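You operate a simulated robot arm through the tools that you are given. There is no shell and no other tool.

The job below is to be done with a simulated robot arm. You get a single attempt, and the scene is never put back.

## Task
Stack the silver box labelled "M5" from the blue table on top of the silver box labelled "M8". Put the pink nozzle tip from the seat of the stool on the middle shelf of the silver rack. Open the bench door, fetch the pink box that says "956" from the middle shelf of the silver rack and set it on the upper cupboard shelf of the press bench, then shut the door. Take the silver pulley from the press bench and leave it in the big yellow tray. Open the middle bench drawer, fetch the stator from the press bench and set it in the inside of the middle bench drawer, then shut the drawer. Take the wire brush on the press bench and put it away on the steel table. Fetch the red tin and set it on the steel table. Open the upper middle door, put the red starter case from the back left corner of the workbench on the low shelf behind the upper middle door and shut the door again. Open the upper blue drawer. The order is free. Set down upright: nozzle tip.
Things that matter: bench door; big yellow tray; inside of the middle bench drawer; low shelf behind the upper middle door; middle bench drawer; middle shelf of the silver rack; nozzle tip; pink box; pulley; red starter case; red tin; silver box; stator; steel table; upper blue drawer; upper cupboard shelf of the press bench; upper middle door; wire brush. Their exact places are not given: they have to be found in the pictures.

It is judged by the outcome, as a careful person would: the job done as asked, and still so three seconds after it is handed in. It fails if anything else is knocked over, pushed out of place, dropped, spilled or broken.

## Robot
A 7-joint arm with a two-finger parallel gripper on a trunk, on a base that drives. Base frame: it is fixed to the floor where the robot stands at the start and does not move with it; the origin is under the middle of the robot, x ahead of it, y to its left, z up; the surface under the hand at the start is at about z = 88. Lengths are in cm, angles in degrees, forces in N, time in s.
With the tool pointing down near the work surface it reaches from about 28 to 72 cm from the robot's upright axis, wherever it stands. Its first joint turns from -166.0 to 166.0 degrees. Places, roughly: bench door [-690, 320, 40]; big yellow tray [-530, 220, 50]; inside of the middle bench drawer [-710, 220, 70]; low shelf behind the upper middle door [-670, -300, 140]; middle bench drawer [-700, 220, 70]; middle shelf of the silver rack [-880, 230, 90]; nozzle tip [-875, 325, 50]; pink box [-875, 250, 100]; pulley [-725, 200, 100]; red starter case (7x7x7 cm) [-570, -90, 80]; red tin (9x9x6 cm) [-570, 30, 80]; silver box [50, -25, 100]; stator (9x9x4 cm) [-720, 210, 90]; steel table [-100, -100, 90]; upper blue drawer [-90, -310, 100]; upper cupboard shelf of the press bench [-720, 310, 40]; upper middle door [-670, -280, 180]; wire brush (11x5x6 cm) [-720, 190, 90]. Payload 3.43 kg.
Tool frame: the origin (TCP) lies between the finger pads and is the grasp point; the fingertips stand 3.4 cm ahead of it; z points along the fingers, y is the line along which they close. Largest opening 12.8 cm; finger width 2.4, thickness 1.2; the body of the gripper, 4.8 by 13 cm, starts 9.6 cm behind the TCP.
Orientation is that of the tool frame in the base frame, as [roll, pitch, yaw] about the fixed x, y, z axes, in that order (R = Rz(yaw) Ry(pitch) Rx(roll)). With the fingers straight down and closing along the base's y, the tool's x points along the base's -x, its y along +y and its z along -z.

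## Interface
- The arm moves only by the tool jog_arm. Its argument "steps" is a list of rows, each a list of 7 numbers: the turn, a rotation vector about the base's x, y, z in rad, then the shift along the base's x, y, z in mm, then the gripper command, from -1 (shut) to 1 (fully open), values between in proportion. In form: [[wx, wy, wz, dx, dy, dz, hand], ...]. A call has 1 to 20 rows; each row is the pose to reach, as a shift and turn from the pose commanded when the call began. Each row takes 0.2 s and may step no farther than 5 cm and 8.6 degrees from the row before; otherwise, or with a gripper value out of range, the whole call is refused. A pose out of reach is approached as far as the arm can. The call stops where the force on the tool passes 40 N (or 10 N more than at its start, if that is more) or the arm is blocked; 0.2 s more then pass. Each finger travels about 10.8 cm/s and halts on what it meets, pressing with about 39 N; the grip force reading is that of the motor and also rises with nothing between the fingers. The clock runs only during rows and for 0.2 s after the last one: add rows that repeat a pose to give the fingers time. The reply holds the time, the measured pose of the TCP, the force on the tool along the base axes, the opening and the grip force, in the units named above and with some noise, with the torque about the TCP (base axes, N m) and any sound that the robot's microphone picked up.
- Cameras (640 x 400 px; columns grow to the right, rows downward): "scene" is now at [-6.7, 6.36, 142.06]; the picture's right is [-0.92, -0.38, 0.00], its down [-0.30, 0.72, -0.63] and it looks along [0.24, -0.58, -0.78] (base axes); focal length 214 px, centre (320, 200). "wrist" rides on the gripper at [7.6, -1.1, -16] in the tool frame; the picture's right is [0.15, 0.99, 0.00], its down [-0.88, 0.13, -0.46] and it looks along [-0.45, 0.07, 0.89] (tool axes); focal length 234 px, centre (320, 200).
- get_image(camera): a new picture of that camera. No time passes.
- slide_trunk(by): slides the trunk up (or, below 0, down) by that many cm; the arm and the scene camera ride with it, the base frame stays. It gives what a move gives, with no picture.
- roll_base(legs): drives the robot by 1 to 6 legs, each [ahead, left, turn to the left] in cm, cm and degrees, along the robot's own axes; the way and the turn of a leg run together, so that a leg with both is an arc; at most 150 cm and 180 degrees a leg. The arm and the cameras ride along, it lands a little off, and it stops where it bumps. It gives what a move gives.
- aim_head(pan, tilt): turns the head with the scene camera to pan (to the left, within 86 degrees either way) and tilt (down, from -29 to 69), counted from straight ahead of the robot. It gives what a move gives.
- pixel_to_xyz(camera, pixels): for up to 12 pixels [column, row] of the newest picture of that camera ("zoom" is the newest enlarged one), the place [x, y, z] in the base frame of the surface seen there, good to about 0.2 cm, but the place of the scene camera against the robot may be out by one fixed shift of up to 1.2 cm in any direction. No time passes.
- enlarge(camera, box): a new picture of the part [left, top, right, bottom] of that camera's present view, enlarged. No time passes.
- hand_in(): hands the job in; it is judged then, once.

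Unless the task says otherwise, let go and move clear before handing in.

The tools are called after "Emit:" by a JSON object that holds its "name" and its "arguments". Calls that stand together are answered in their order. jog_arm: Moves the arm, as the interface text tells. Its arguments: {"type":"object","properties":{"steps":{"type":"array","items":{"type":"array","items":{"type":"number"}}}},"required":["steps"]} The other tools are called the same way: slide_trunk (by) slides the trunk up or down; roll_base (legs) drives the base; aim_head (pan, tilt) turns the head that bears the scene camera; get_image (camera) takes a picture; pixel_to_xyz (camera, pixels) gives the place of the surface under pixels of a picture; enlarge (camera, box) takes an enlarged picture of a part of a camera's view; hand_in () hands the job in.

At the start:

```text
t: 0.0
eef_pos: [42.25, 1.85, 115.02]
tool_rot: [-180.0, 0.1, -180.0]
contact_force: [-0.3, -0.4, -0.3]
moment: [0.02, 0.01, 0.02]
finger_gap: 12.8
gripper_force: 0.1
trunk travel left (down, up): [-15.0, 17.4]
robot x, y, heading: [-0.15, 0.05, -0.2]
head pan, tilt: [-67.6, 51.2]
```

scene: 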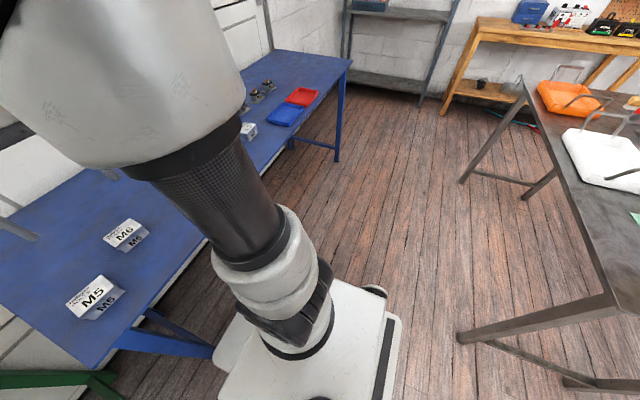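
wrist: 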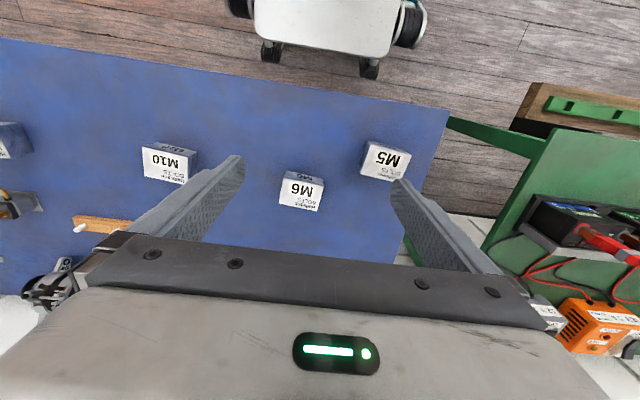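

The first pictures show M5 at scene (92,297) and wrist (385,160), and M6 and M10 next to it. M8 isn't identified yet, so I'll look along the blue table first.

Emit:
{"name": "aim_head", "arguments": {"pan": 0, "tilt": 45}}

Emit:
{"name": "pixel_to_xyz", "arguments": {"camera": "wrist", "pixels": [[380, 157], [302, 190], [168, 160], [10, 140], [365, 155], [405, 160], [385, 145], [380, 178], [300, 30]]}}

```text
t: 1.4
eef_pos: [42.21, 1.84, 115.05]
tool_rot: [-179.9, 0.0, -180.0]
contact_force: [1.0, 0.5, 0.2]
moment: [0.0, 0.01, 0.0]
finger_gap: 12.79
gripper_force: 0.1
trunk travel left (down, up): [-15.0, 17.4]
robot x, y, heading: [-0.19, -0.11, -0.1]
head pan, tilt: [0.0, 45.0]
```

```text
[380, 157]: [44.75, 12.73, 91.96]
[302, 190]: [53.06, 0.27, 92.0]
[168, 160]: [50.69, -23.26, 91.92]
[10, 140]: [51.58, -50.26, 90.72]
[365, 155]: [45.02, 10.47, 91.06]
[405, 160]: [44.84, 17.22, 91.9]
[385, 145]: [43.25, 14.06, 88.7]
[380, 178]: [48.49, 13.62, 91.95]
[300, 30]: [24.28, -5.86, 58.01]
```

Emit:
{"name": "get_image", "arguments": {"camera": "scene"}}

Emit:
{"name": "enlarge", "arguments": {"camera": "wrist", "box": [0, 80, 440, 330]}}

```text
taken
```

scene: 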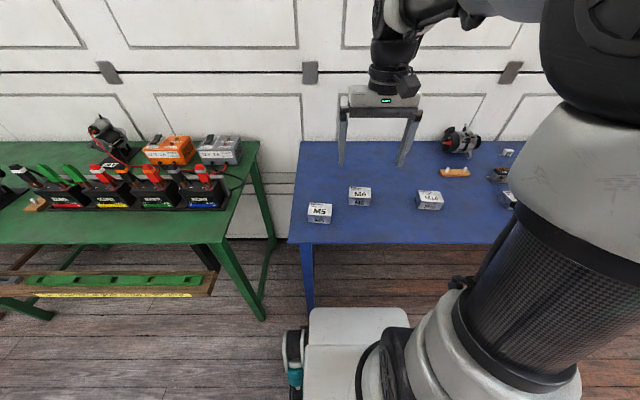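

```text
1.45 times, centred on (220, 205) of wrist
```

zoom: 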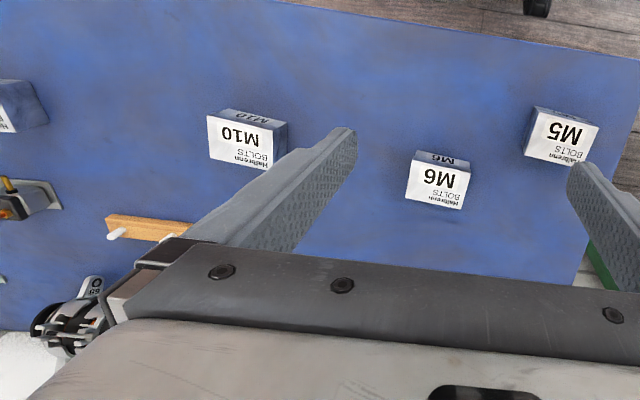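

M5 is at about (46.5, 13.5, 92). The box at the left edge of the wrist view (10,140) may be M8, so I'll aim the head there to check.

Emit:
{"name": "aim_head", "arguments": {"pan": -50, "tilt": 35}}

Emit:
{"name": "get_image", "arguments": {"camera": "scene"}}

Emit:
{"name": "enlarge", "arguments": {"camera": "wrist", "box": [0, 100, 120, 220]}}

```text
t: 2.6
eef_pos: [42.31, 1.72, 115.05]
tool_rot: [180.0, 0.1, 180.0]
contact_force: [0.9, 0.4, -0.2]
moment: [0.0, -0.01, 0.0]
finger_gap: 12.83
gripper_force: 0.1
trunk travel left (down, up): [-15.0, 17.4]
robot x, y, heading: [-0.04, -0.12, -0.1]
head pan, tilt: [-50.0, 35.0]
```

```text
taken
```

scene: 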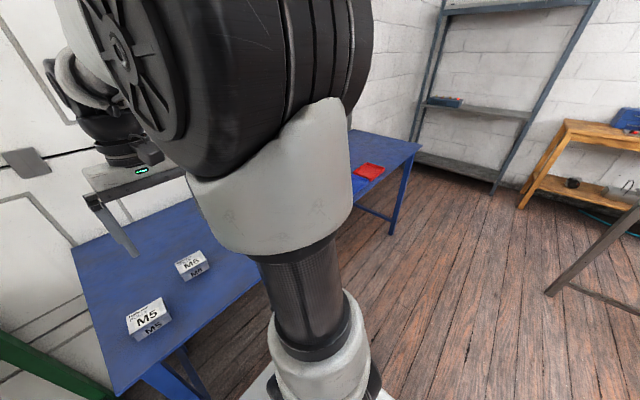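

```text
3.33 times, centred on (60, 160) of wrist
```

zoom: 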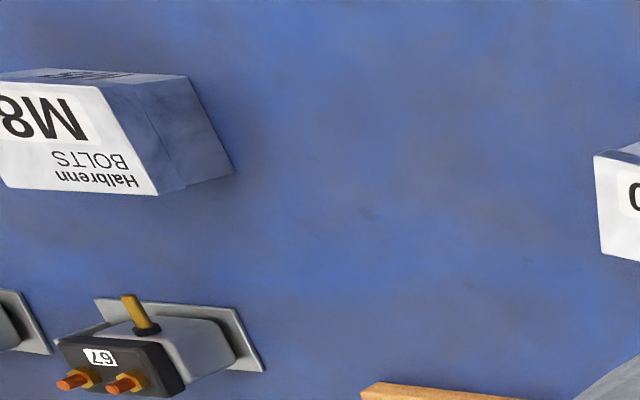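

The zoom shows M8 at the left edge of the wrist view. Next I'll measure M5 precisely with the wrist camera.

Emit:
{"name": "enlarge", "arguments": {"camera": "wrist", "box": [340, 120, 440, 200]}}

```text
5.00 times, centred on (390, 160) of wrist
```

zoom: 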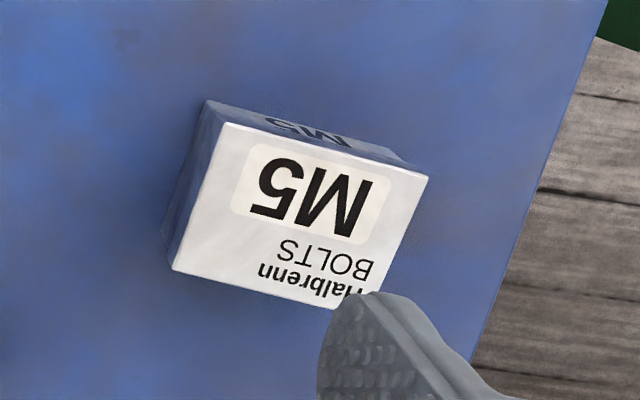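

Emit:
{"name": "pixel_to_xyz", "arguments": {"camera": "zoom", "pixels": [[228, 126], [424, 178], [177, 266], [325, 304], [300, 210], [140, 180], [206, 103], [394, 158]]}}

```text
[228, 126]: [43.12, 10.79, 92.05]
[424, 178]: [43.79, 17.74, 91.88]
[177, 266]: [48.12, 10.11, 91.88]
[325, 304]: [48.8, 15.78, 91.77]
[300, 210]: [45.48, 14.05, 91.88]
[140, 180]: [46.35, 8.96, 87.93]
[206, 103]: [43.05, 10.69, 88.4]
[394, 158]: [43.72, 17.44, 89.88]
```

M5's top face has its centre at about (46.0, 13.9). It is 7×5 cm and 4 cm tall, and its long side is turned about -5.5° from y. I'll move above it with that yaw and look again.

Emit:
{"name": "jog_arm", "arguments": {"steps": [[0, 0, -0.03, 12, 40, -10, 1], [0, 0, -0.06, 25, 80, -30, 1], [0, 0, -0.096, 37, 120, -60, 1], [0, 0, -0.096, 37, 120, -105, 1], [0, 0, -0.096, 37, 120, -150, 1], [0, 0, -0.096, 37, 120, -150, 1]]}}

Emit:
{"name": "get_image", "arguments": {"camera": "wrist"}}

```text
refused: row 3 steps farther than a row can; nothing moved
```

```text
taken
```

wrist: 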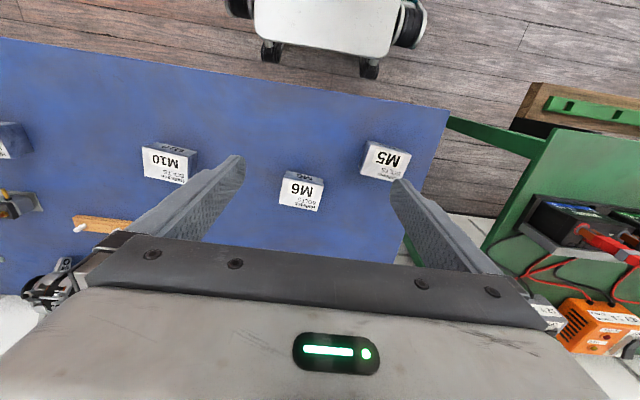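

Row 3 was longer than 5 cm, so the call was refused and nothing moved. I'll send the same path again with smaller steps.

Emit:
{"name": "jog_arm", "arguments": {"steps": [[0, 0, -0.03, 12, 40, -10, 1], [0, 0, -0.06, 24, 80, -25, 1], [0, 0, -0.096, 37, 120, -45, 1], [0, 0, -0.096, 37, 120, -90, 1], [0, 0, -0.096, 37, 120, -130, 1], [0, 0, -0.096, 37, 120, -150, 1], [0, 0, -0.096, 37, 120, -150, 1]]}}

Emit:
{"name": "get_image", "arguments": {"camera": "wrist"}}

```text
t: 4.2
eef_pos: [45.99, 13.73, 99.99]
tool_rot: [179.9, 0.0, 174.6]
contact_force: [0.2, -0.8, 0.0]
moment: [-0.01, 0.0, 0.03]
finger_gap: 12.79
gripper_force: 0.1
trunk travel left (down, up): [-15.0, 17.4]
robot x, y, heading: [-0.16, 0.16, 0.1]
head pan, tilt: [-50.0, 35.0]
```

```text
taken
```

wrist: 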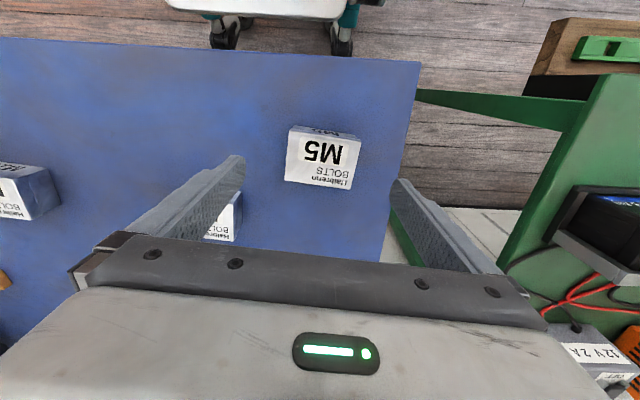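

M5 sits between the fingers at pixel (322,157). Before going down I'll measure it once more from here.

Emit:
{"name": "pixel_to_xyz", "arguments": {"camera": "wrist", "pixels": [[292, 129], [360, 142], [287, 181], [350, 188], [322, 157], [250, 100]]}}

```text
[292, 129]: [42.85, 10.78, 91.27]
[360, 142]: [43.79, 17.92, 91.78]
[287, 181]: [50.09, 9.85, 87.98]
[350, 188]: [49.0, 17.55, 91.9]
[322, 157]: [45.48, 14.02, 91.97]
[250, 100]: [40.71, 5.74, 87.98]
```

The second measurement agrees, with the centre at about (46.0, 14.0). I'll go down and close on the box.

Emit:
{"name": "jog_arm", "arguments": {"steps": [[0, 0, 0, 0, 2, -40, 1], [0, 0, 0, 0, 2, -65, 1], [0, 0, 0, 0, 2, -79, 1], [0, 0, 0, 0, 2, -79, 0.5], [0, 0, 0, 0, 2, -79, 0], [0, 0, 0, 0, 2, -79, -0.5], [0, 0, 0, 0, 2, -79, -1], [0, 0, 0, 0, 2, -79, -1], [0, 0, 0, 0, 2, -79, -1]]}}

Emit:
{"name": "get_image", "arguments": {"camera": "wrist"}}

```text
t: 6.2
eef_pos: [45.96, 13.97, 92.13]
tool_rot: [-179.9, -0.1, 174.5]
contact_force: [1.3, 0.4, 0.4]
moment: [0.03, -0.05, -0.03]
finger_gap: 7.45
gripper_force: 39.3
trunk travel left (down, up): [-15.0, 17.4]
robot x, y, heading: [-0.2, 0.13, -0.2]
head pan, tilt: [-50.0, 35.0]
```

```text
taken
```

wrist: 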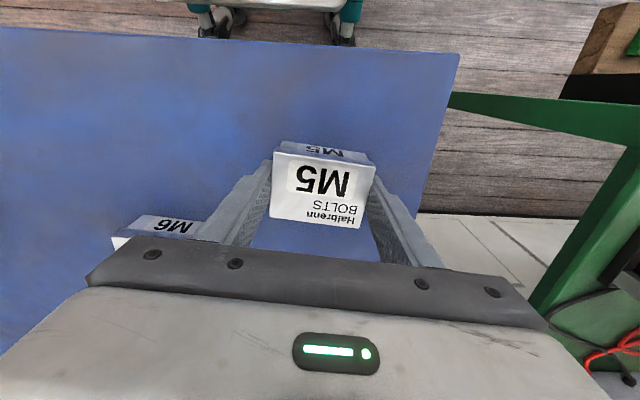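

The gap reads 7.45 cm with 39 N, so M5 is held. I'll lift it well clear of the table, then move the base sideways towards M8.

Emit:
{"name": "jog_arm", "arguments": {"steps": [[0, 0, 0, 0, 0, 30, -1], [0, 0, 0, 0, 0, 75, -1], [0, 0, 0, 0, 0, 120, -1], [0, 0, 0, 0, 0, 160, -1], [0, 0, 0, -10, -40, 190, -1], [0, 0, 0, -20, -80, 200, -1], [0, 0, 0, -20, -120, 200, -1], [0, 0, 0, -20, -120, 200, -1]]}}

Emit:
{"name": "roll_base", "arguments": {"legs": [[0, -40, 0]]}}

Emit:
{"name": "get_image", "arguments": {"camera": "wrist"}}

```text
refused: row 5 steps farther than a row can; nothing moved
```

```text
t: 10.6
eef_pos: [45.95, -26.03, 92.23]
tool_rot: [180.0, 0.0, 174.3]
contact_force: [0.5, -0.5, 0.1]
moment: [0.01, -0.03, 0.0]
finger_gap: 7.46
gripper_force: 39.1
trunk travel left (down, up): [-15.0, 17.4]
robot x, y, heading: [0.08, -40.06, -0.1]
head pan, tilt: [-50.0, 35.0]
```

```text
taken
```

wrist: 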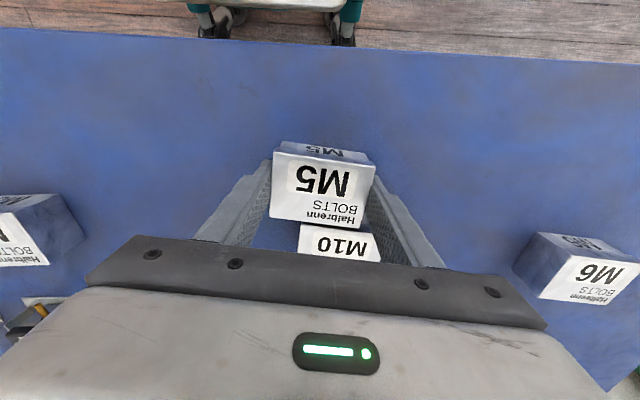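

I made an error: the lift was refused (row 5 too long), and the base still drove 40 cm with M5 gripped just at table level. M10 now appears right behind M5 at pixel (340,243), so it may have been touched. I'll lift straight up first and then check M10 and M6 against where they were. From now on I won't send calls that depend on each other together.

Emit:
{"name": "jog_arm", "arguments": {"steps": [[0, 0, 0, 0, 0, 20, -1], [0, 0, 0, 0, 0, 60, -1], [0, 0, 0, 0, 0, 100, -1], [0, 0, 0, 0, 0, 145, -1], [0, 0, 0, 0, 0, 190, -1], [0, 0, 0, 0, 0, 229, -1], [0, 0, 0, 0, 0, 229, -1]]}}

```text
t: 12.2
eef_pos: [46.01, -26.01, 115.12]
tool_rot: [180.0, 0.0, 174.4]
contact_force: [0.8, -0.7, -0.5]
moment: [0.0, -0.02, -0.04]
finger_gap: 0.02
gripper_force: 33.5
trunk travel left (down, up): [-15.0, 17.4]
robot x, y, heading: [-0.11, -40.39, -0.2]
head pan, tilt: [-50.0, 35.0]
```

The gap now reads 0.02 cm, so M5 slipped out during the lift. I'll take pictures to see where it is.

Emit:
{"name": "get_image", "arguments": {"camera": "wrist"}}

Emit:
{"name": "get_image", "arguments": {"camera": "scene"}}

```text
taken
```

wrist: 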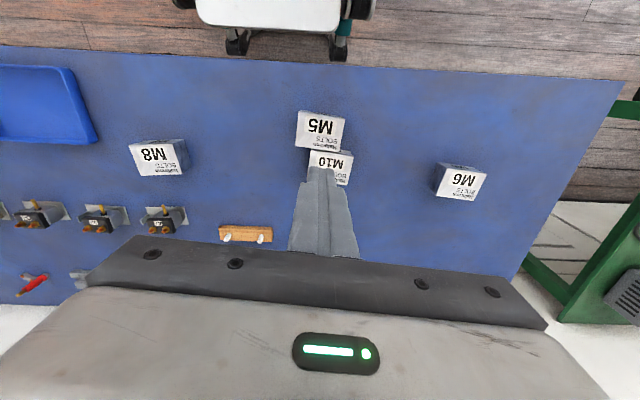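

```text
taken
```

scene: 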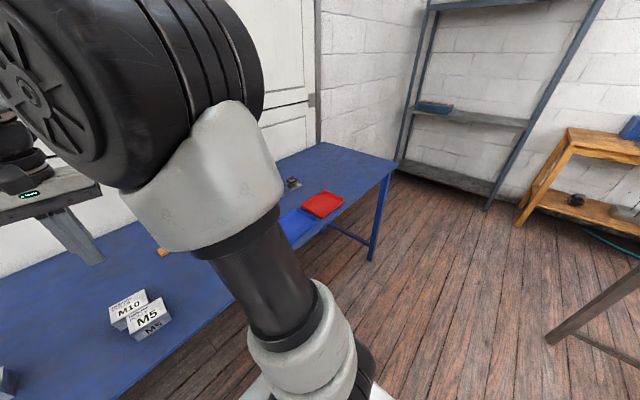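

M5 stands upright on the table at (320,130), touching M10 at (330,165). I'll measure both to see whether M10 has moved.

Emit:
{"name": "enlarge", "arguments": {"camera": "wrist", "box": [270, 95, 380, 195]}}

```text
4.00 times, centred on (325, 145) of wrist
```

zoom: 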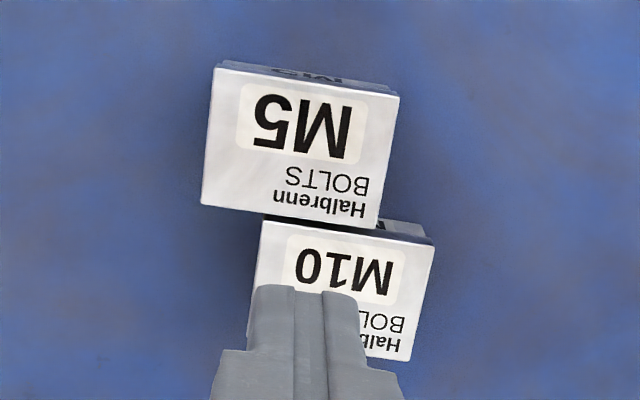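

Emit:
{"name": "pixel_to_xyz", "arguments": {"camera": "zoom", "pixels": [[219, 72], [395, 98], [204, 202], [378, 226], [265, 225], [432, 245], [408, 358], [295, 135], [345, 262], [252, 335], [100, 200], [384, 225]]}}

```text
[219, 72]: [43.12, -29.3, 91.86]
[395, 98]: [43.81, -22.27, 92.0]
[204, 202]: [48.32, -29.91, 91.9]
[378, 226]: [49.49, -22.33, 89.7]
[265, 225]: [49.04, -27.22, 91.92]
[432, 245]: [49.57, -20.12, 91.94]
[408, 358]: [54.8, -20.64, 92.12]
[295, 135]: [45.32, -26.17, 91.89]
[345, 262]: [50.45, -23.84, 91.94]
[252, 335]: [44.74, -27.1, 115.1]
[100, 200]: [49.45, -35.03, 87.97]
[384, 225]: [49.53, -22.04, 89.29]
```

M10's corners, (49.0,-27.2) and (54.8,-20.6), match the first picture to within about 0.2 cm, so it wasn't moved. M5 is upright at about (46.07,-26.1), with a small gap to M10. I'll open, go deeper than before with the fingertips just off the table, and grip again.

Emit:
{"name": "jog_arm", "arguments": {"steps": [[0, 0, 0, 0, -1, 0, 0], [0, 0, 0, 0, -1, 0, 1], [0, 0, 0, 0, -1, -10, 1], [0, 0, 0, 0, -1, -55, 1], [0, 0, 0, 0, -1, -100, 1], [0, 0, 0, 0, -1, -145, 1], [0, 0, 0, 0, -1, -190, 1], [0, 0, 0, 0, -1, -220, 1], [0, 0, 0, 0, -1, -230, 1], [0, 0, 0, 0, -1, -235, 1], [0, 0, 0, 0, -1, -235, 1]]}}

```text
t: 14.6
eef_pos: [46.04, -26.14, 91.57]
tool_rot: [180.0, 0.0, 174.4]
contact_force: [-0.4, -0.6, -1.1]
moment: [-0.02, 0.0, 0.02]
finger_gap: 12.81
gripper_force: 0.0
trunk travel left (down, up): [-15.0, 17.4]
robot x, y, heading: [0.11, -40.01, 0.1]
head pan, tilt: [-50.0, 35.0]
```

The TCP is at z 91.57 with no contact force. I'll close slowly, giving the fingers plenty of time.

Emit:
{"name": "jog_arm", "arguments": {"steps": [[0, 0, 0, 0, 0, 0, 0.5], [0, 0, 0, 0, 0, 0, 0.2], [0, 0, 0, 0, 0, 0, 0], [0, 0, 0, 0, 0, 0, -0.5], [0, 0, 0, 0, 0, 0, -1], [0, 0, 0, 0, 0, 0, -1], [0, 0, 0, 0, 0, 0, -1], [0, 0, 0, 0, 0, 0, -1]]}}

```text
t: 16.4
eef_pos: [45.96, -26.18, 91.62]
tool_rot: [180.0, -0.1, 174.3]
contact_force: [-0.6, 0.7, -1.1]
moment: [0.0, 0.01, -0.03]
finger_gap: 7.47
gripper_force: 38.8
trunk travel left (down, up): [-15.0, 17.4]
robot x, y, heading: [-0.09, -39.53, -0.3]
head pan, tilt: [-50.0, 35.0]
```

It's gripped at 7.47 cm. I'll lift slowly by 2 cm and check the hold.

Emit:
{"name": "jog_arm", "arguments": {"steps": [[0, 0, 0, 0, 0, 2, -1], [0, 0, 0, 0, 0, 4, -1], [0, 0, 0, 0, 0, 7, -1], [0, 0, 0, 0, 0, 10, -1], [0, 0, 0, 0, 0, 15, -1], [0, 0, 0, 0, 0, 20, -1], [0, 0, 0, 0, 0, 20, -1]]}}

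Emit:
{"name": "get_image", "arguments": {"camera": "wrist"}}

```text
t: 18.0
eef_pos: [45.9, -26.19, 93.61]
tool_rot: [-179.9, 0.1, 174.4]
contact_force: [0.3, 0.1, -4.1]
moment: [-0.03, -0.01, 0.01]
finger_gap: 7.48
gripper_force: 39.5
trunk travel left (down, up): [-15.0, 17.4]
robot x, y, heading: [-0.33, -40.05, -0.2]
head pan, tilt: [-50.0, 35.0]
```

```text
taken
```

wrist: 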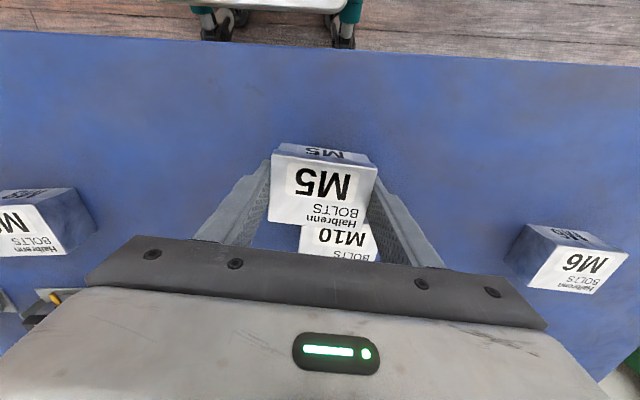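

The box is held, with -4.1 N of weight. I'll keep lifting gently and then look at M8.

Emit:
{"name": "jog_arm", "arguments": {"steps": [[0, 0, 0, 0, 0, 5, -1], [0, 0, 0, 0, 0, 12, -1], [0, 0, 0, 0, 0, 22, -1], [0, 0, 0, 0, 0, 34, -1], [0, 0, 0, 0, 0, 48, -1], [0, 0, 0, 0, 0, 62, -1], [0, 0, 0, 0, 0, 76, -1], [0, 0, 0, 0, 0, 90, -1], [0, 0, 0, 0, 0, 104, -1], [0, 0, 0, 0, 0, 118, -1], [0, 0, 0, 0, 0, 130, -1], [0, 0, 0, 0, 0, 138, -1], [0, 0, 0, 0, 0, 140, -1], [0, 0, 0, 0, 0, 140, -1]]}}

Emit:
{"name": "get_image", "arguments": {"camera": "wrist"}}

```text
t: 21.0
eef_pos: [46.03, -26.28, 107.6]
tool_rot: [-179.9, 0.0, 174.4]
contact_force: [-0.2, -0.7, -4.2]
moment: [-0.03, 0.04, 0.04]
finger_gap: 7.46
gripper_force: 38.8
trunk travel left (down, up): [-15.0, 17.4]
robot x, y, heading: [-0.19, -39.81, -0.2]
head pan, tilt: [-50.0, 35.0]
```

```text
taken
```

wrist: 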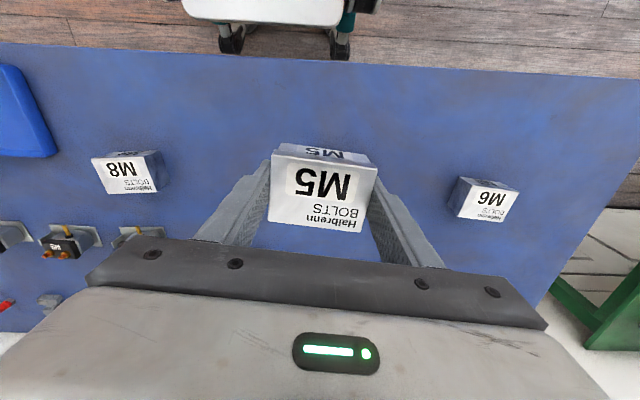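

Emit:
{"name": "enlarge", "arguments": {"camera": "wrist", "box": [80, 130, 180, 210]}}

```text
5.00 times, centred on (130, 170) of wrist
```

zoom: 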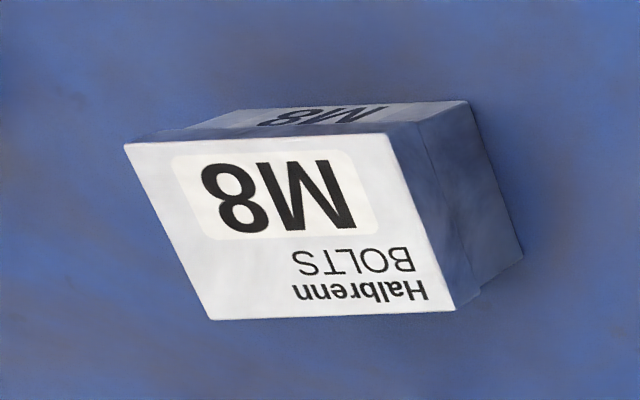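

Emit:
{"name": "pixel_to_xyz", "arguments": {"camera": "zoom", "pixels": [[128, 145], [384, 136], [213, 317], [452, 307], [290, 225]]}}

```text
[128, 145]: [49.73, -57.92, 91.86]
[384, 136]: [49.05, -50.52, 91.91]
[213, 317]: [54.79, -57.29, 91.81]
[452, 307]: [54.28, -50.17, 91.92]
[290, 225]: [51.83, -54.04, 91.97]
```

M8's centre is at (51.96,-53.98), its top is at 91.9, and its yaw is about +4.7°. I'll carry M5 gently above it, turning 10.3° to line them up.

Emit:
{"name": "jog_arm", "arguments": {"steps": [[0, 0, 0.01, 3, -12, 0, -1], [0, 0, 0.03, 8, -35, 0, -1], [0, 0, 0.045, 13, -60, 0, -1], [0, 0, 0.06, 18, -85, 0, -1], [0, 0, 0.075, 23, -110, 0, -1], [0, 0, 0.09, 28, -135, 0, -1], [0, 0, 0.105, 34, -160, 0, -1], [0, 0, 0.12, 40, -185, 0, -1], [0, 0, 0.135, 45, -210, 0, -1], [0, 0, 0.15, 50, -235, 0, -1], [0, 0, 0.165, 55, -255, 0, -1], [0, 0, 0.175, 57, -270, 0, -1], [0, 0, 0.18, 58.5, -277, 0, -1], [0, 0, 0.18, 58.5, -277, -10, -1], [0, 0, 0.18, 58.5, -277, -25, -1], [0, 0, 0.18, 58.5, -277, -40, -1], [0, 0, 0.18, 58.5, -277, -55, -1], [0, 0, 0.18, 58.5, -277, -70, -1], [0, 0, 0.18, 58.5, -277, -80, -1], [0, 0, 0.18, 58.5, -277, -80, -1]]}}

Emit:
{"name": "get_image", "arguments": {"camera": "wrist"}}

```text
t: 25.2
eef_pos: [51.89, -53.88, 99.46]
tool_rot: [-180.0, 0.0, -175.3]
contact_force: [0.2, -0.7, -3.1]
moment: [0.03, -0.04, 0.01]
finger_gap: 7.43
gripper_force: 38.9
trunk travel left (down, up): [-15.0, 17.4]
robot x, y, heading: [-0.15, -39.84, -0.5]
head pan, tilt: [-50.0, 35.0]
```

```text
taken
```

wrist: 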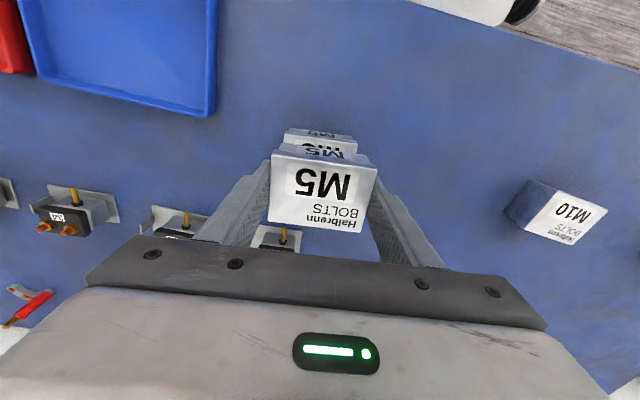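

M5 is above M8, and M8's front is visible at (320,135). I'll measure both here to fine-tune the alignment.

Emit:
{"name": "enlarge", "arguments": {"camera": "wrist", "box": [260, 115, 390, 245]}}

```text
3.08 times, centred on (325, 180) of wrist
```

zoom: 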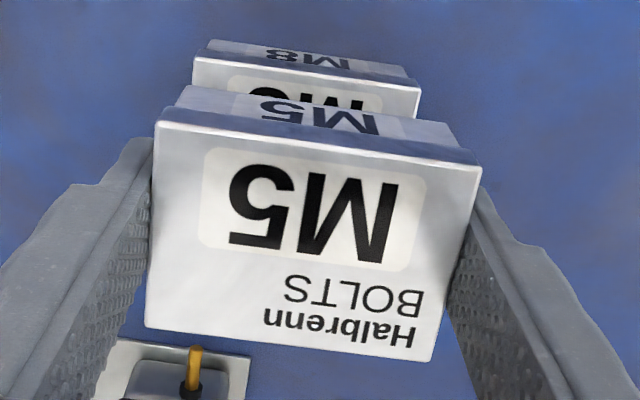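

Emit:
{"name": "pixel_to_xyz", "arguments": {"camera": "zoom", "pixels": [[160, 128], [474, 170], [150, 322], [430, 356], [196, 62], [415, 92], [320, 220], [190, 90], [445, 130], [220, 45], [400, 72]]}}

```text
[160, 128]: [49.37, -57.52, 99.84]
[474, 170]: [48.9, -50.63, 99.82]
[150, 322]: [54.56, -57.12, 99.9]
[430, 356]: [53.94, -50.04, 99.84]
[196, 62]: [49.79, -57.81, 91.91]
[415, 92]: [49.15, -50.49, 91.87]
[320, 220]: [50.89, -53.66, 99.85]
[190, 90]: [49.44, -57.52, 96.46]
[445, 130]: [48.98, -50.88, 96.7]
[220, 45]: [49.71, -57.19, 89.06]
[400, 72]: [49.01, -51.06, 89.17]
```

M5 sits about 0.3 cm short in x, so I'll nudge it and lower to just above contact.

Emit:
{"name": "jog_arm", "arguments": {"steps": [[0, 0, 0.01, 3, -1, -5, -1], [0, 0, 0.01, 3, -1, -15, -1], [0, 0, 0.01, 3, -1, -25, -1], [0, 0, 0.01, 3, -1, -33, -1], [0, 0, 0.01, 3, -1, -37, -1], [0, 0, 0.01, 3, -1, -39, -1], [0, 0, 0.01, 3, -1, -39, -1]]}}

```text
t: 26.8
eef_pos: [52.13, -53.97, 95.69]
tool_rot: [179.9, 0.0, -174.7]
contact_force: [-0.1, -0.2, -4.1]
moment: [0.01, 0.0, 0.03]
finger_gap: 7.46
gripper_force: 39.1
trunk travel left (down, up): [-15.0, 17.4]
robot x, y, heading: [-0.04, -39.96, -0.2]
head pan, tilt: [-50.0, 35.0]
```

There's no contact yet at z 95.69. I'll go down in 1 mm steps until the weight comes off.

Emit:
{"name": "jog_arm", "arguments": {"steps": [[0, 0, 0, 0, 0, -1, -1], [0, 0, 0, 0, 0, -2, -1], [0, 0, 0, 0, 0, -2, -1]]}}

```text
t: 27.6
eef_pos: [52.08, -53.97, 95.58]
tool_rot: [-180.0, 0.1, -174.7]
contact_force: [1.2, 1.0, 5.4]
moment: [0.12, 0.2, 0.05]
finger_gap: 7.48
gripper_force: 38.8
trunk travel left (down, up): [-15.0, 17.4]
robot x, y, heading: [0.43, -39.99, -0.3]
head pan, tilt: [-50.0, 35.0]
```

The force went from -4 to +5 N, so M5 is resting on M8. I'll open part way and lift straight up.

Emit:
{"name": "jog_arm", "arguments": {"steps": [[0, 0, 0, 0, 0, -1, 0.25], [0, 0, 0, 0, 0, -1, 0.4], [0, 0, 0, 0, 0, -1, 0.5], [0, 0, 0, 0, 0, 0, 0.5], [0, 0, 0, 0, 0, 10, 0.5], [0, 0, 0, 0, 0, 30, 0.5], [0, 0, 0, 0, 0, 60, 0.5], [0, 0, 0, 0, 0, 100, 0.5], [0, 0, 0, 0, 0, 145, 0.5], [0, 0, 0, 0, 0, 190, 0.5], [0, 0, 0, 0, 0, 190, 0.5]]}}

Emit:
{"name": "get_image", "arguments": {"camera": "wrist"}}

```text
t: 30.0
eef_pos: [52.2, -53.93, 114.35]
tool_rot: [180.0, 0.0, -174.7]
contact_force: [0.6, 0.1, -0.7]
moment: [0.01, 0.02, 0.0]
finger_gap: 9.62
gripper_force: 0.0
trunk travel left (down, up): [-15.0, 17.4]
robot x, y, heading: [0.16, -39.96, 0.2]
head pan, tilt: [-50.0, 35.0]
```

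```text
taken
```

wrist: 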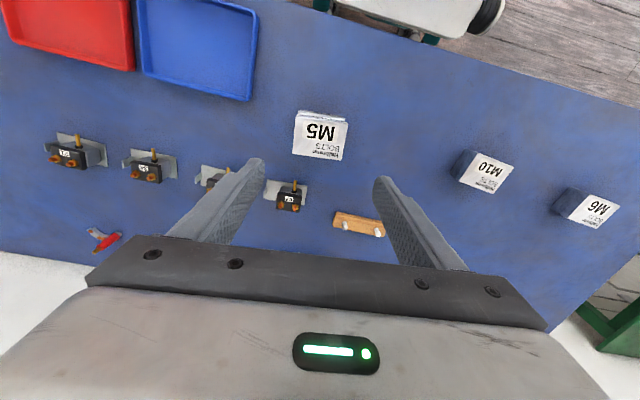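

M5 sits squarely on M8. I'll raise and retract the arm, then look around for the other furniture.

Emit:
{"name": "jog_arm", "arguments": {"steps": [[0, 0, 0, -20, 15, 20, 0.5], [0, 0, 0, -50, 35, 45, 0.5], [0, 0, 0, -85, 60, 65, 0.5], [0, 0, 0, -120, 85, 85, 0.5], [0, 0, 0, -155, 110, 100, 0.5], [0, 0, 0, -180, 140, 110, 0.5], [0, 0, 0, -190, 140, 110, 0.5]]}}

Emit:
{"name": "aim_head", "arguments": {"pan": -86, "tilt": 25}}

Emit:
{"name": "get_image", "arguments": {"camera": "scene"}}

```text
t: 31.6
eef_pos: [33.26, -40.05, 124.86]
tool_rot: [179.8, -1.3, -174.7]
contact_force: [-0.7, 0.6, -0.3]
moment: [-0.02, 0.01, -0.03]
finger_gap: 9.58
gripper_force: 0.0
trunk travel left (down, up): [-15.0, 17.4]
robot x, y, heading: [0.04, -40.14, -0.1]
head pan, tilt: [-50.0, 35.0]
```

```text
t: 32.6
eef_pos: [33.09, -40.06, 125.63]
tool_rot: [180.0, 0.1, -174.7]
contact_force: [-1.3, -0.4, 0.5]
moment: [-0.02, 0.02, -0.01]
finger_gap: 9.58
gripper_force: 0.1
trunk travel left (down, up): [-15.0, 17.4]
robot x, y, heading: [0.03, -39.93, 0.1]
head pan, tilt: [-85.9, 25.0]
```

```text
taken
```

scene: 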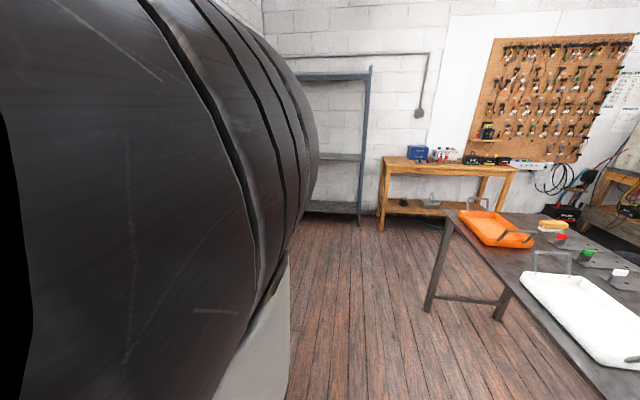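

The steel table with the orange and white trays is to the right and behind, and the floor is clear ahead of it. I'll map its edges.

Emit:
{"name": "pixel_to_xyz", "arguments": {"camera": "scene", "pixels": [[450, 208], [590, 380], [600, 260], [570, 210], [437, 300], [500, 308], [380, 180], [510, 165], [490, 250], [580, 310], [330, 240], [635, 345]]}}

Emit:
{"name": "pixel_to_xyz", "arguments": {"camera": "scene", "pixels": [[550, 225], [563, 240], [590, 256], [620, 275], [522, 238], [560, 268], [640, 300], [498, 165], [320, 200], [630, 190]]}}

```text
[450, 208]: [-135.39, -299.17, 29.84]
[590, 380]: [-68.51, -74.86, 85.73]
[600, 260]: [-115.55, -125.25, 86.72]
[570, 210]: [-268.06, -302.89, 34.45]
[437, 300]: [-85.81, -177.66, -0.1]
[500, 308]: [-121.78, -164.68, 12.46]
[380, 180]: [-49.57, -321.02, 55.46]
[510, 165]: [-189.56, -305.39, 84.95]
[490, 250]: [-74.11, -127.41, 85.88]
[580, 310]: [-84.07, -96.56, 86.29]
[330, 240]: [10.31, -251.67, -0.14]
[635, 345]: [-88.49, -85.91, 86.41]
```

```text
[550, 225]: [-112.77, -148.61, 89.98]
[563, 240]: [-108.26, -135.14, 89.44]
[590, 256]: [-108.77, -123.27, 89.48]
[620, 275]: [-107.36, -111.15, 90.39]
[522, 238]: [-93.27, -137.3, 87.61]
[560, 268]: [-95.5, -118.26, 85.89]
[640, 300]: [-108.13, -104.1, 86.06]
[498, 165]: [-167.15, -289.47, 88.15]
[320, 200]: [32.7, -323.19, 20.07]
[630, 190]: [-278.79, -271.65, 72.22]
```

The wooden bench stands at y≈-305. I'll enlarge the blue unit on it, which is likely where the upper blue drawer is.

Emit:
{"name": "enlarge", "arguments": {"camera": "scene", "box": [370, 120, 530, 230]}}

Emit:
{"name": "enlarge", "arguments": {"camera": "scene", "box": [440, 190, 640, 320]}}

```text
3.64 times, centred on (450, 175) of scene
```

zoom: 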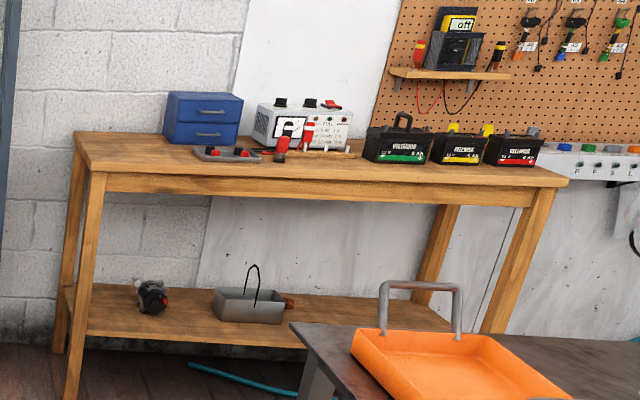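

```text
3.08 times, centred on (540, 255) of scene
```

zoom: 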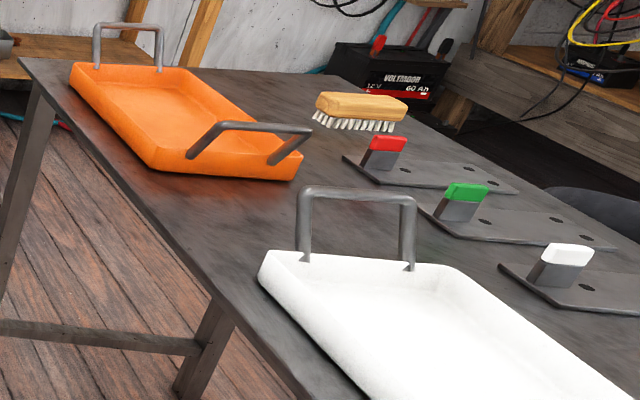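

The blue two-drawer unit stands on the wooden bench with its drawers facing +y, and there's a small multimeter in front of it. I'll back off the blue table and turn right to face it.

Emit:
{"name": "roll_base", "arguments": {"legs": [[-10, 0, 0], [0, 0, -90]]}}

Emit:
{"name": "aim_head", "arguments": {"pan": -30, "tilt": 25}}

Emit:
{"name": "get_image", "arguments": {"camera": "scene"}}

```text
t: 37.7
eef_pos: [-10.47, -73.14, 125.57]
tool_rot: [180.0, -0.1, 94.5]
contact_force: [-0.2, 0.5, 0.6]
moment: [-0.02, 0.01, -0.01]
finger_gap: 9.6
gripper_force: 0.1
trunk travel left (down, up): [-15.0, 17.4]
robot x, y, heading: [-9.88, -40.09, -91.1]
head pan, tilt: [-85.9, 25.0]
```

```text
t: 38.9
eef_pos: [-10.54, -73.31, 125.26]
tool_rot: [-180.0, -0.7, 94.4]
contact_force: [-0.4, -0.5, 0.5]
moment: [0.01, -0.03, 0.02]
finger_gap: 9.6
gripper_force: 0.2
trunk travel left (down, up): [-15.0, 17.4]
robot x, y, heading: [-10.14, -40.38, -90.7]
head pan, tilt: [-30.0, 25.0]
```

```text
taken
```

scene: 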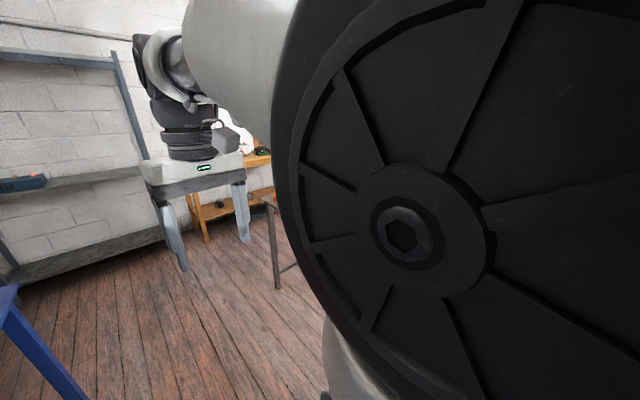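

The arm blocks much of the view, but the floor down the aisle is clear. I'll drive ahead along the aisle and then check the bench.

Emit:
{"name": "roll_base", "arguments": {"legs": [[150, 0, 0]]}}

Emit:
{"name": "aim_head", "arguments": {"pan": -70, "tilt": 30}}

Emit:
{"name": "get_image", "arguments": {"camera": "scene"}}

```text
t: 46.5
eef_pos: [-13.44, -225.09, 125.18]
tool_rot: [179.8, -0.6, 94.3]
contact_force: [0.0, -0.4, -0.1]
moment: [-0.02, -0.05, 0.02]
finger_gap: 9.59
gripper_force: 0.0
trunk travel left (down, up): [-15.0, 17.4]
robot x, y, heading: [-12.81, -191.5, -91.2]
head pan, tilt: [-30.0, 25.0]
```

```text
t: 47.5
eef_pos: [-13.53, -224.85, 125.25]
tool_rot: [179.9, -0.7, 94.3]
contact_force: [-0.2, 1.3, 0.3]
moment: [0.01, -0.01, 0.03]
finger_gap: 9.62
gripper_force: 0.0
trunk travel left (down, up): [-15.0, 17.4]
robot x, y, heading: [-12.76, -191.31, -91.2]
head pan, tilt: [-70.0, 30.0]
```

```text
taken
```

scene: 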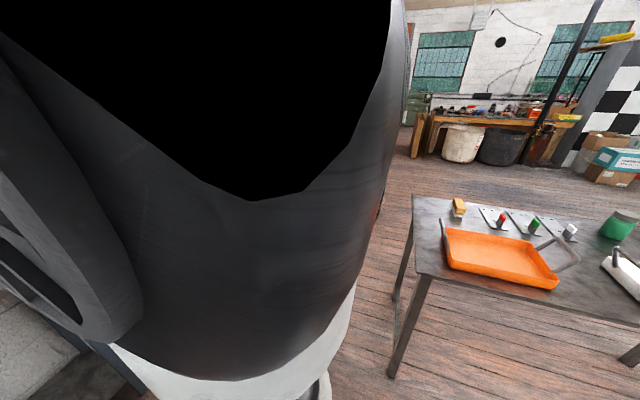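

I can see the end of the steel table at (420,270) and room behind me. I'll go forward a bit and strafe right to stand in front of the blue drawers.

Emit:
{"name": "roll_base", "arguments": {"legs": [[25, 0, 1], [0, -72, 0]]}}

Emit:
{"name": "get_image", "arguments": {"camera": "wrist"}}

Emit:
{"name": "aim_head", "arguments": {"pan": 0, "tilt": 35}}

Emit:
{"name": "get_image", "arguments": {"camera": "scene"}}

```text
t: 56.3
eef_pos: [-85.42, -249.88, 125.15]
tool_rot: [179.9, -0.7, 95.2]
contact_force: [0.1, 0.1, 0.2]
moment: [-0.03, -0.01, -0.02]
finger_gap: 9.58
gripper_force: 0.0
trunk travel left (down, up): [-15.0, 17.4]
robot x, y, heading: [-85.33, -216.48, -89.9]
head pan, tilt: [-70.0, 30.0]
```

```text
taken
```

wrist: 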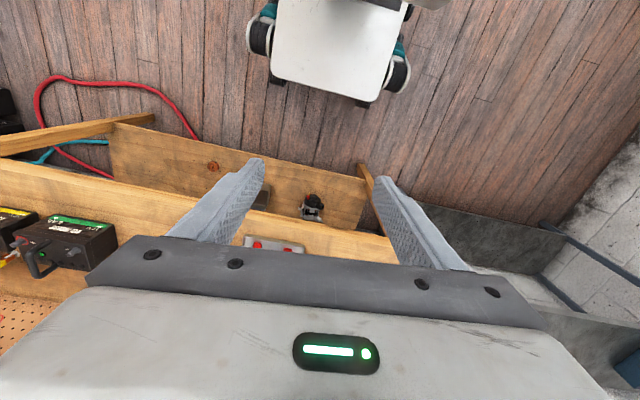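

```text
t: 57.7
eef_pos: [-85.48, -250.04, 124.86]
tool_rot: [179.9, -1.4, 95.3]
contact_force: [-0.6, 0.1, -0.2]
moment: [0.01, 0.04, -0.02]
finger_gap: 9.62
gripper_force: 0.1
trunk travel left (down, up): [-15.0, 17.4]
robot x, y, heading: [-85.31, -216.63, -89.9]
head pan, tilt: [0.0, 35.0]
```

```text
taken
```

scene: 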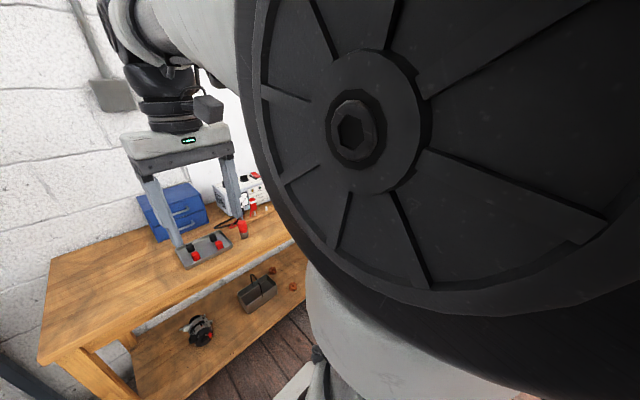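

The scene camera sees the blue unit at (172,210) with its handles, and a grey switch plate in front of it. I'll zoom in and measure.

Emit:
{"name": "enlarge", "arguments": {"camera": "scene", "box": [120, 165, 280, 275]}}

```text
3.64 times, centred on (200, 220) of scene
```

zoom: 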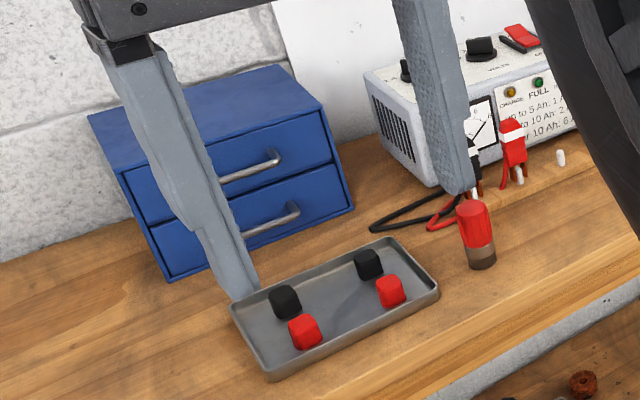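

Emit:
{"name": "pixel_to_xyz", "arguments": {"camera": "zoom", "pixels": [[255, 168], [278, 158], [225, 182], [272, 228], [298, 210], [325, 108], [130, 175], [165, 280], [352, 208], [140, 200], [310, 140], [220, 260]]}}

Emit:
{"name": "pixel_to_xyz", "arguments": {"camera": "zoom", "pixels": [[232, 305], [380, 238], [270, 378], [438, 292], [475, 205], [480, 265], [88, 118], [275, 66], [430, 180], [300, 330], [385, 290], [560, 345]]}}

```text
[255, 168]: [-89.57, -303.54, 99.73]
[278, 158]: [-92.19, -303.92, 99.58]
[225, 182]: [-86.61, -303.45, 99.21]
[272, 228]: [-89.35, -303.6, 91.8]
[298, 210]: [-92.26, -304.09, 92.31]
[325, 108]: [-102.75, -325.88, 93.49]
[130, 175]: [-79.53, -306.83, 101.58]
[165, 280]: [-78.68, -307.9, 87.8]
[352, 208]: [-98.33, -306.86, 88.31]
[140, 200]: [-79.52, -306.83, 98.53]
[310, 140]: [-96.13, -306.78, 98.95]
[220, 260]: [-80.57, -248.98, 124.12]
```

```text
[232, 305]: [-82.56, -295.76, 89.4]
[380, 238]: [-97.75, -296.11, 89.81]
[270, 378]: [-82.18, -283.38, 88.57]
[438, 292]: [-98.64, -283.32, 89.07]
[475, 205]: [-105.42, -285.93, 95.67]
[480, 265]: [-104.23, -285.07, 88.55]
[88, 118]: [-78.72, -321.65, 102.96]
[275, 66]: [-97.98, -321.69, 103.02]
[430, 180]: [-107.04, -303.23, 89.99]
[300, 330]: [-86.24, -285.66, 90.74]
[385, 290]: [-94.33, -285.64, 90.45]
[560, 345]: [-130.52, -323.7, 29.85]
```

The upper drawer's handle bar is at about x -86..-92, y -303.5, z 99.5, and it stands 3.3 cm off the front. I need to get closer, so I'll check the clearance between the base and the bench edge.

Emit:
{"name": "pixel_to_xyz", "arguments": {"camera": "wrist", "pixels": [[140, 175], [300, 222], [330, 92], [340, 60], [365, 100], [273, 247], [300, 160], [90, 125], [360, 165], [318, 205]]}}

```text
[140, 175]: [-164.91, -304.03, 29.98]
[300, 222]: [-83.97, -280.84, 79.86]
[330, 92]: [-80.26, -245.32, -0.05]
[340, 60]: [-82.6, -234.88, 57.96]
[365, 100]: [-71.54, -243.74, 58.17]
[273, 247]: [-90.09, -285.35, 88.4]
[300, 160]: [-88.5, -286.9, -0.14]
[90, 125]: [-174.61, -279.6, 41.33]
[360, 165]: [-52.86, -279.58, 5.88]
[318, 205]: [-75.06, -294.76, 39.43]
```

The bench edge is at y≈-280 and the base front at about -244, so moving 22 cm forward is safe.

Emit:
{"name": "roll_base", "arguments": {"legs": [[22, 0, 0]]}}

```text
t: 59.4
eef_pos: [-85.55, -272.15, 124.83]
tool_rot: [179.8, -1.5, 95.4]
contact_force: [-0.5, 0.9, 0.8]
moment: [0.01, -0.02, 0.01]
finger_gap: 9.6
gripper_force: 0.0
trunk travel left (down, up): [-15.0, 17.4]
robot x, y, heading: [-85.3, -238.54, -90.1]
head pan, tilt: [0.0, 35.0]
```

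Now I'll turn the hand 90° so the fingers close along y, and move it above the handle to measure with the wrist camera.

Emit:
{"name": "jog_arm", "arguments": {"steps": [[0, 0, -0.13, -3, -25, 0, 0.5], [0, 0, -0.26, -6, -50, 0, 0.5], [0, 0, -0.39, -9, -75, 0, 0.5], [0, 0, -0.52, -12, -100, 0, 0.5], [0, 0, -0.65, -15, -125, 0, 0.5], [0, 0, -0.78, -18, -150, 0, 0.5], [0, 0, -0.91, -21, -175, 0, 0.5], [0, 0, -1.04, -24, -200, 0, 0.5], [0, 0, -1.17, -27, -225, 0, 0.5], [0, 0, -1.3, -30, -250, 0, 0.5], [0, 0, -1.43, -31, -275, 0, 0.5], [0, 0, -1.56, -31, -300, -10, 0.5], [0, 0, -1.66, -31, -314, -40, 0.5], [0, 0, -1.66, -31, -314, -70, 0.5], [0, 0, -1.66, -31, -314, -70, 0.5]]}}

Emit:
{"name": "get_image", "arguments": {"camera": "wrist"}}

```text
t: 62.6
eef_pos: [-88.49, -302.87, 117.97]
tool_rot: [179.9, -1.4, 0.1]
contact_force: [-0.4, -1.4, 0.2]
moment: [0.06, 0.01, 0.02]
finger_gap: 9.61
gripper_force: 0.1
out of reach, approached as far as the arm can: row 11, 12, 13, 14, 15
trunk travel left (down, up): [-15.0, 17.4]
robot x, y, heading: [-85.23, -238.65, -90.5]
head pan, tilt: [0.0, 35.0]
```

```text
taken
```

wrist: 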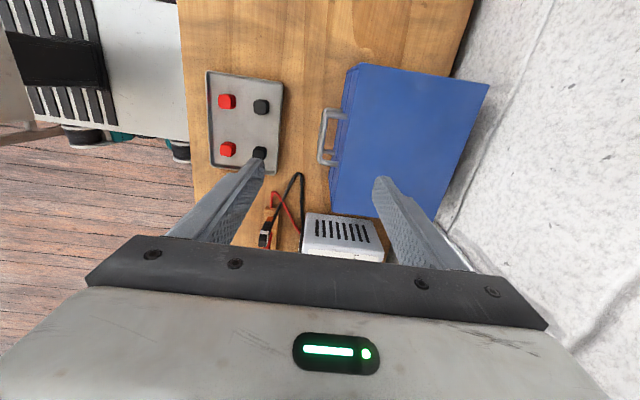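

The handle shows at (325,135) in the wrist view. I'll zoom in to measure it.

Emit:
{"name": "enlarge", "arguments": {"camera": "wrist", "box": [290, 60, 430, 220]}}

```text
2.50 times, centred on (360, 140) of wrist
```

zoom: 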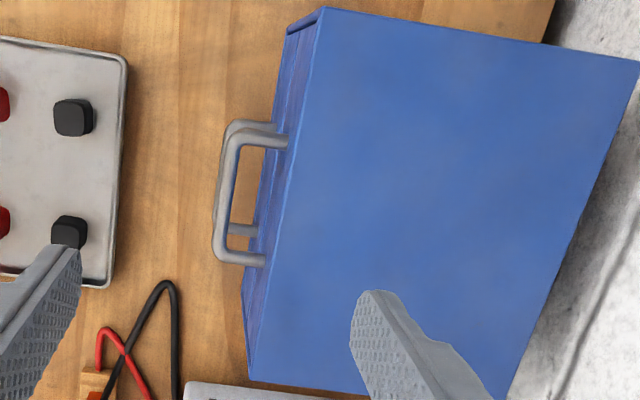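

Emit:
{"name": "pixel_to_xyz", "arguments": {"camera": "zoom", "pixels": [[225, 190], [219, 240], [233, 145], [255, 138], [245, 258], [282, 141], [263, 260], [325, 20], [250, 375], [260, 200], [222, 215], [270, 220]]}}

```text
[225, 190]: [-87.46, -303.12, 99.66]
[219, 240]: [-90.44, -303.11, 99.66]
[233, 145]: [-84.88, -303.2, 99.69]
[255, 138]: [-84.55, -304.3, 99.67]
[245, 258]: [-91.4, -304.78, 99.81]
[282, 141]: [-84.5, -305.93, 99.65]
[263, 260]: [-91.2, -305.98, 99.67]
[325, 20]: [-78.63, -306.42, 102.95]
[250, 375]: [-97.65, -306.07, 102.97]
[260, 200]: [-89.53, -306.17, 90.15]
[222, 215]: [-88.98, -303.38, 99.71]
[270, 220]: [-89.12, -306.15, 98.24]
```

The bar runs x -91.4..-84.5 with its centre at y≈-303.15 and its top at z 99.7, and the drawer front is at -306.15. That leaves 2.5 cm behind the bar for one 1.2 cm finger. I'll narrow the fingers to 2.3 cm and come down part way to check the pose.

Emit:
{"name": "jog_arm", "arguments": {"steps": [[0, 0, 0, 0, 0, 0, 0], [0, 0, 0, 0, 0, -20, -0.64], [0, 0, 0, 0, 0, -50, -0.64], [0, 0, 0, 0, 0, -80, -0.64], [0, 0, 0, 0, 0, -80, -0.64], [0, 0, 0, 0, 0, -80, -0.64]]}}

Emit:
{"name": "get_image", "arguments": {"camera": "wrist"}}

```text
t: 64.0
eef_pos: [-88.44, -302.82, 110.19]
tool_rot: [179.7, -1.4, 0.1]
contact_force: [0.1, 0.9, 0.6]
moment: [-0.01, -0.04, -0.02]
finger_gap: 2.31
gripper_force: 0.0
trunk travel left (down, up): [-15.0, 17.4]
robot x, y, heading: [-85.29, -238.41, -90.3]
head pan, tilt: [0.0, 35.0]
```

```text
taken
```

wrist: 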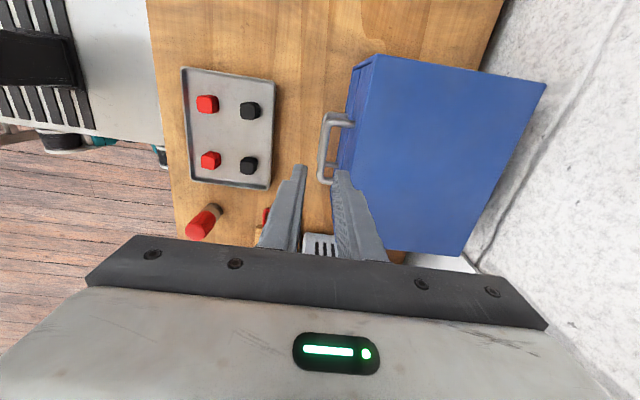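

The fingers are lined up over the bar. I'll shift 3 mm in -y and go down slowly around it.

Emit:
{"name": "jog_arm", "arguments": {"steps": [[0, 0, 0, 3, -3.3, -10, -0.64], [0, 0, 0, 3, -3.3, -25, -0.64], [0, 0, 0, 3, -3.3, -40, -0.64], [0, 0, 0, 3, -3.3, -55, -0.64], [0, 0, 0, 3, -3.3, -62, -0.64], [0, 0, 0, 3, -3.3, -68, -0.64], [0, 0, 0, 3, -3.3, -74, -0.64], [0, 0, 0, 3, -3.3, -80, -0.64], [0, 0, 0, 3, -3.3, -86, -0.64], [0, 0, 0, 3, -3.3, -90, -0.64], [0, 0, 0, 3, -3.3, -90, -0.64]]}}

Emit:
{"name": "get_image", "arguments": {"camera": "wrist"}}

```text
t: 66.4
eef_pos: [-88.11, -303.06, 101.07]
tool_rot: [179.7, -1.4, 0.1]
contact_force: [0.3, 0.2, -0.6]
moment: [0.01, -0.02, -0.04]
finger_gap: 2.27
gripper_force: 0.0
trunk travel left (down, up): [-15.0, 17.4]
robot x, y, heading: [-85.48, -238.92, -90.3]
head pan, tilt: [0.0, 35.0]
```

```text
taken
```

wrist: 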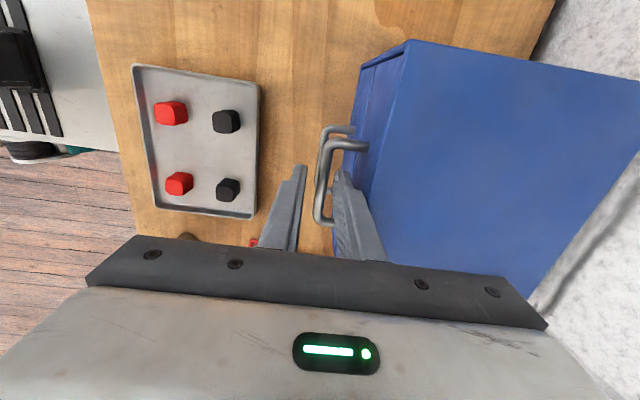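

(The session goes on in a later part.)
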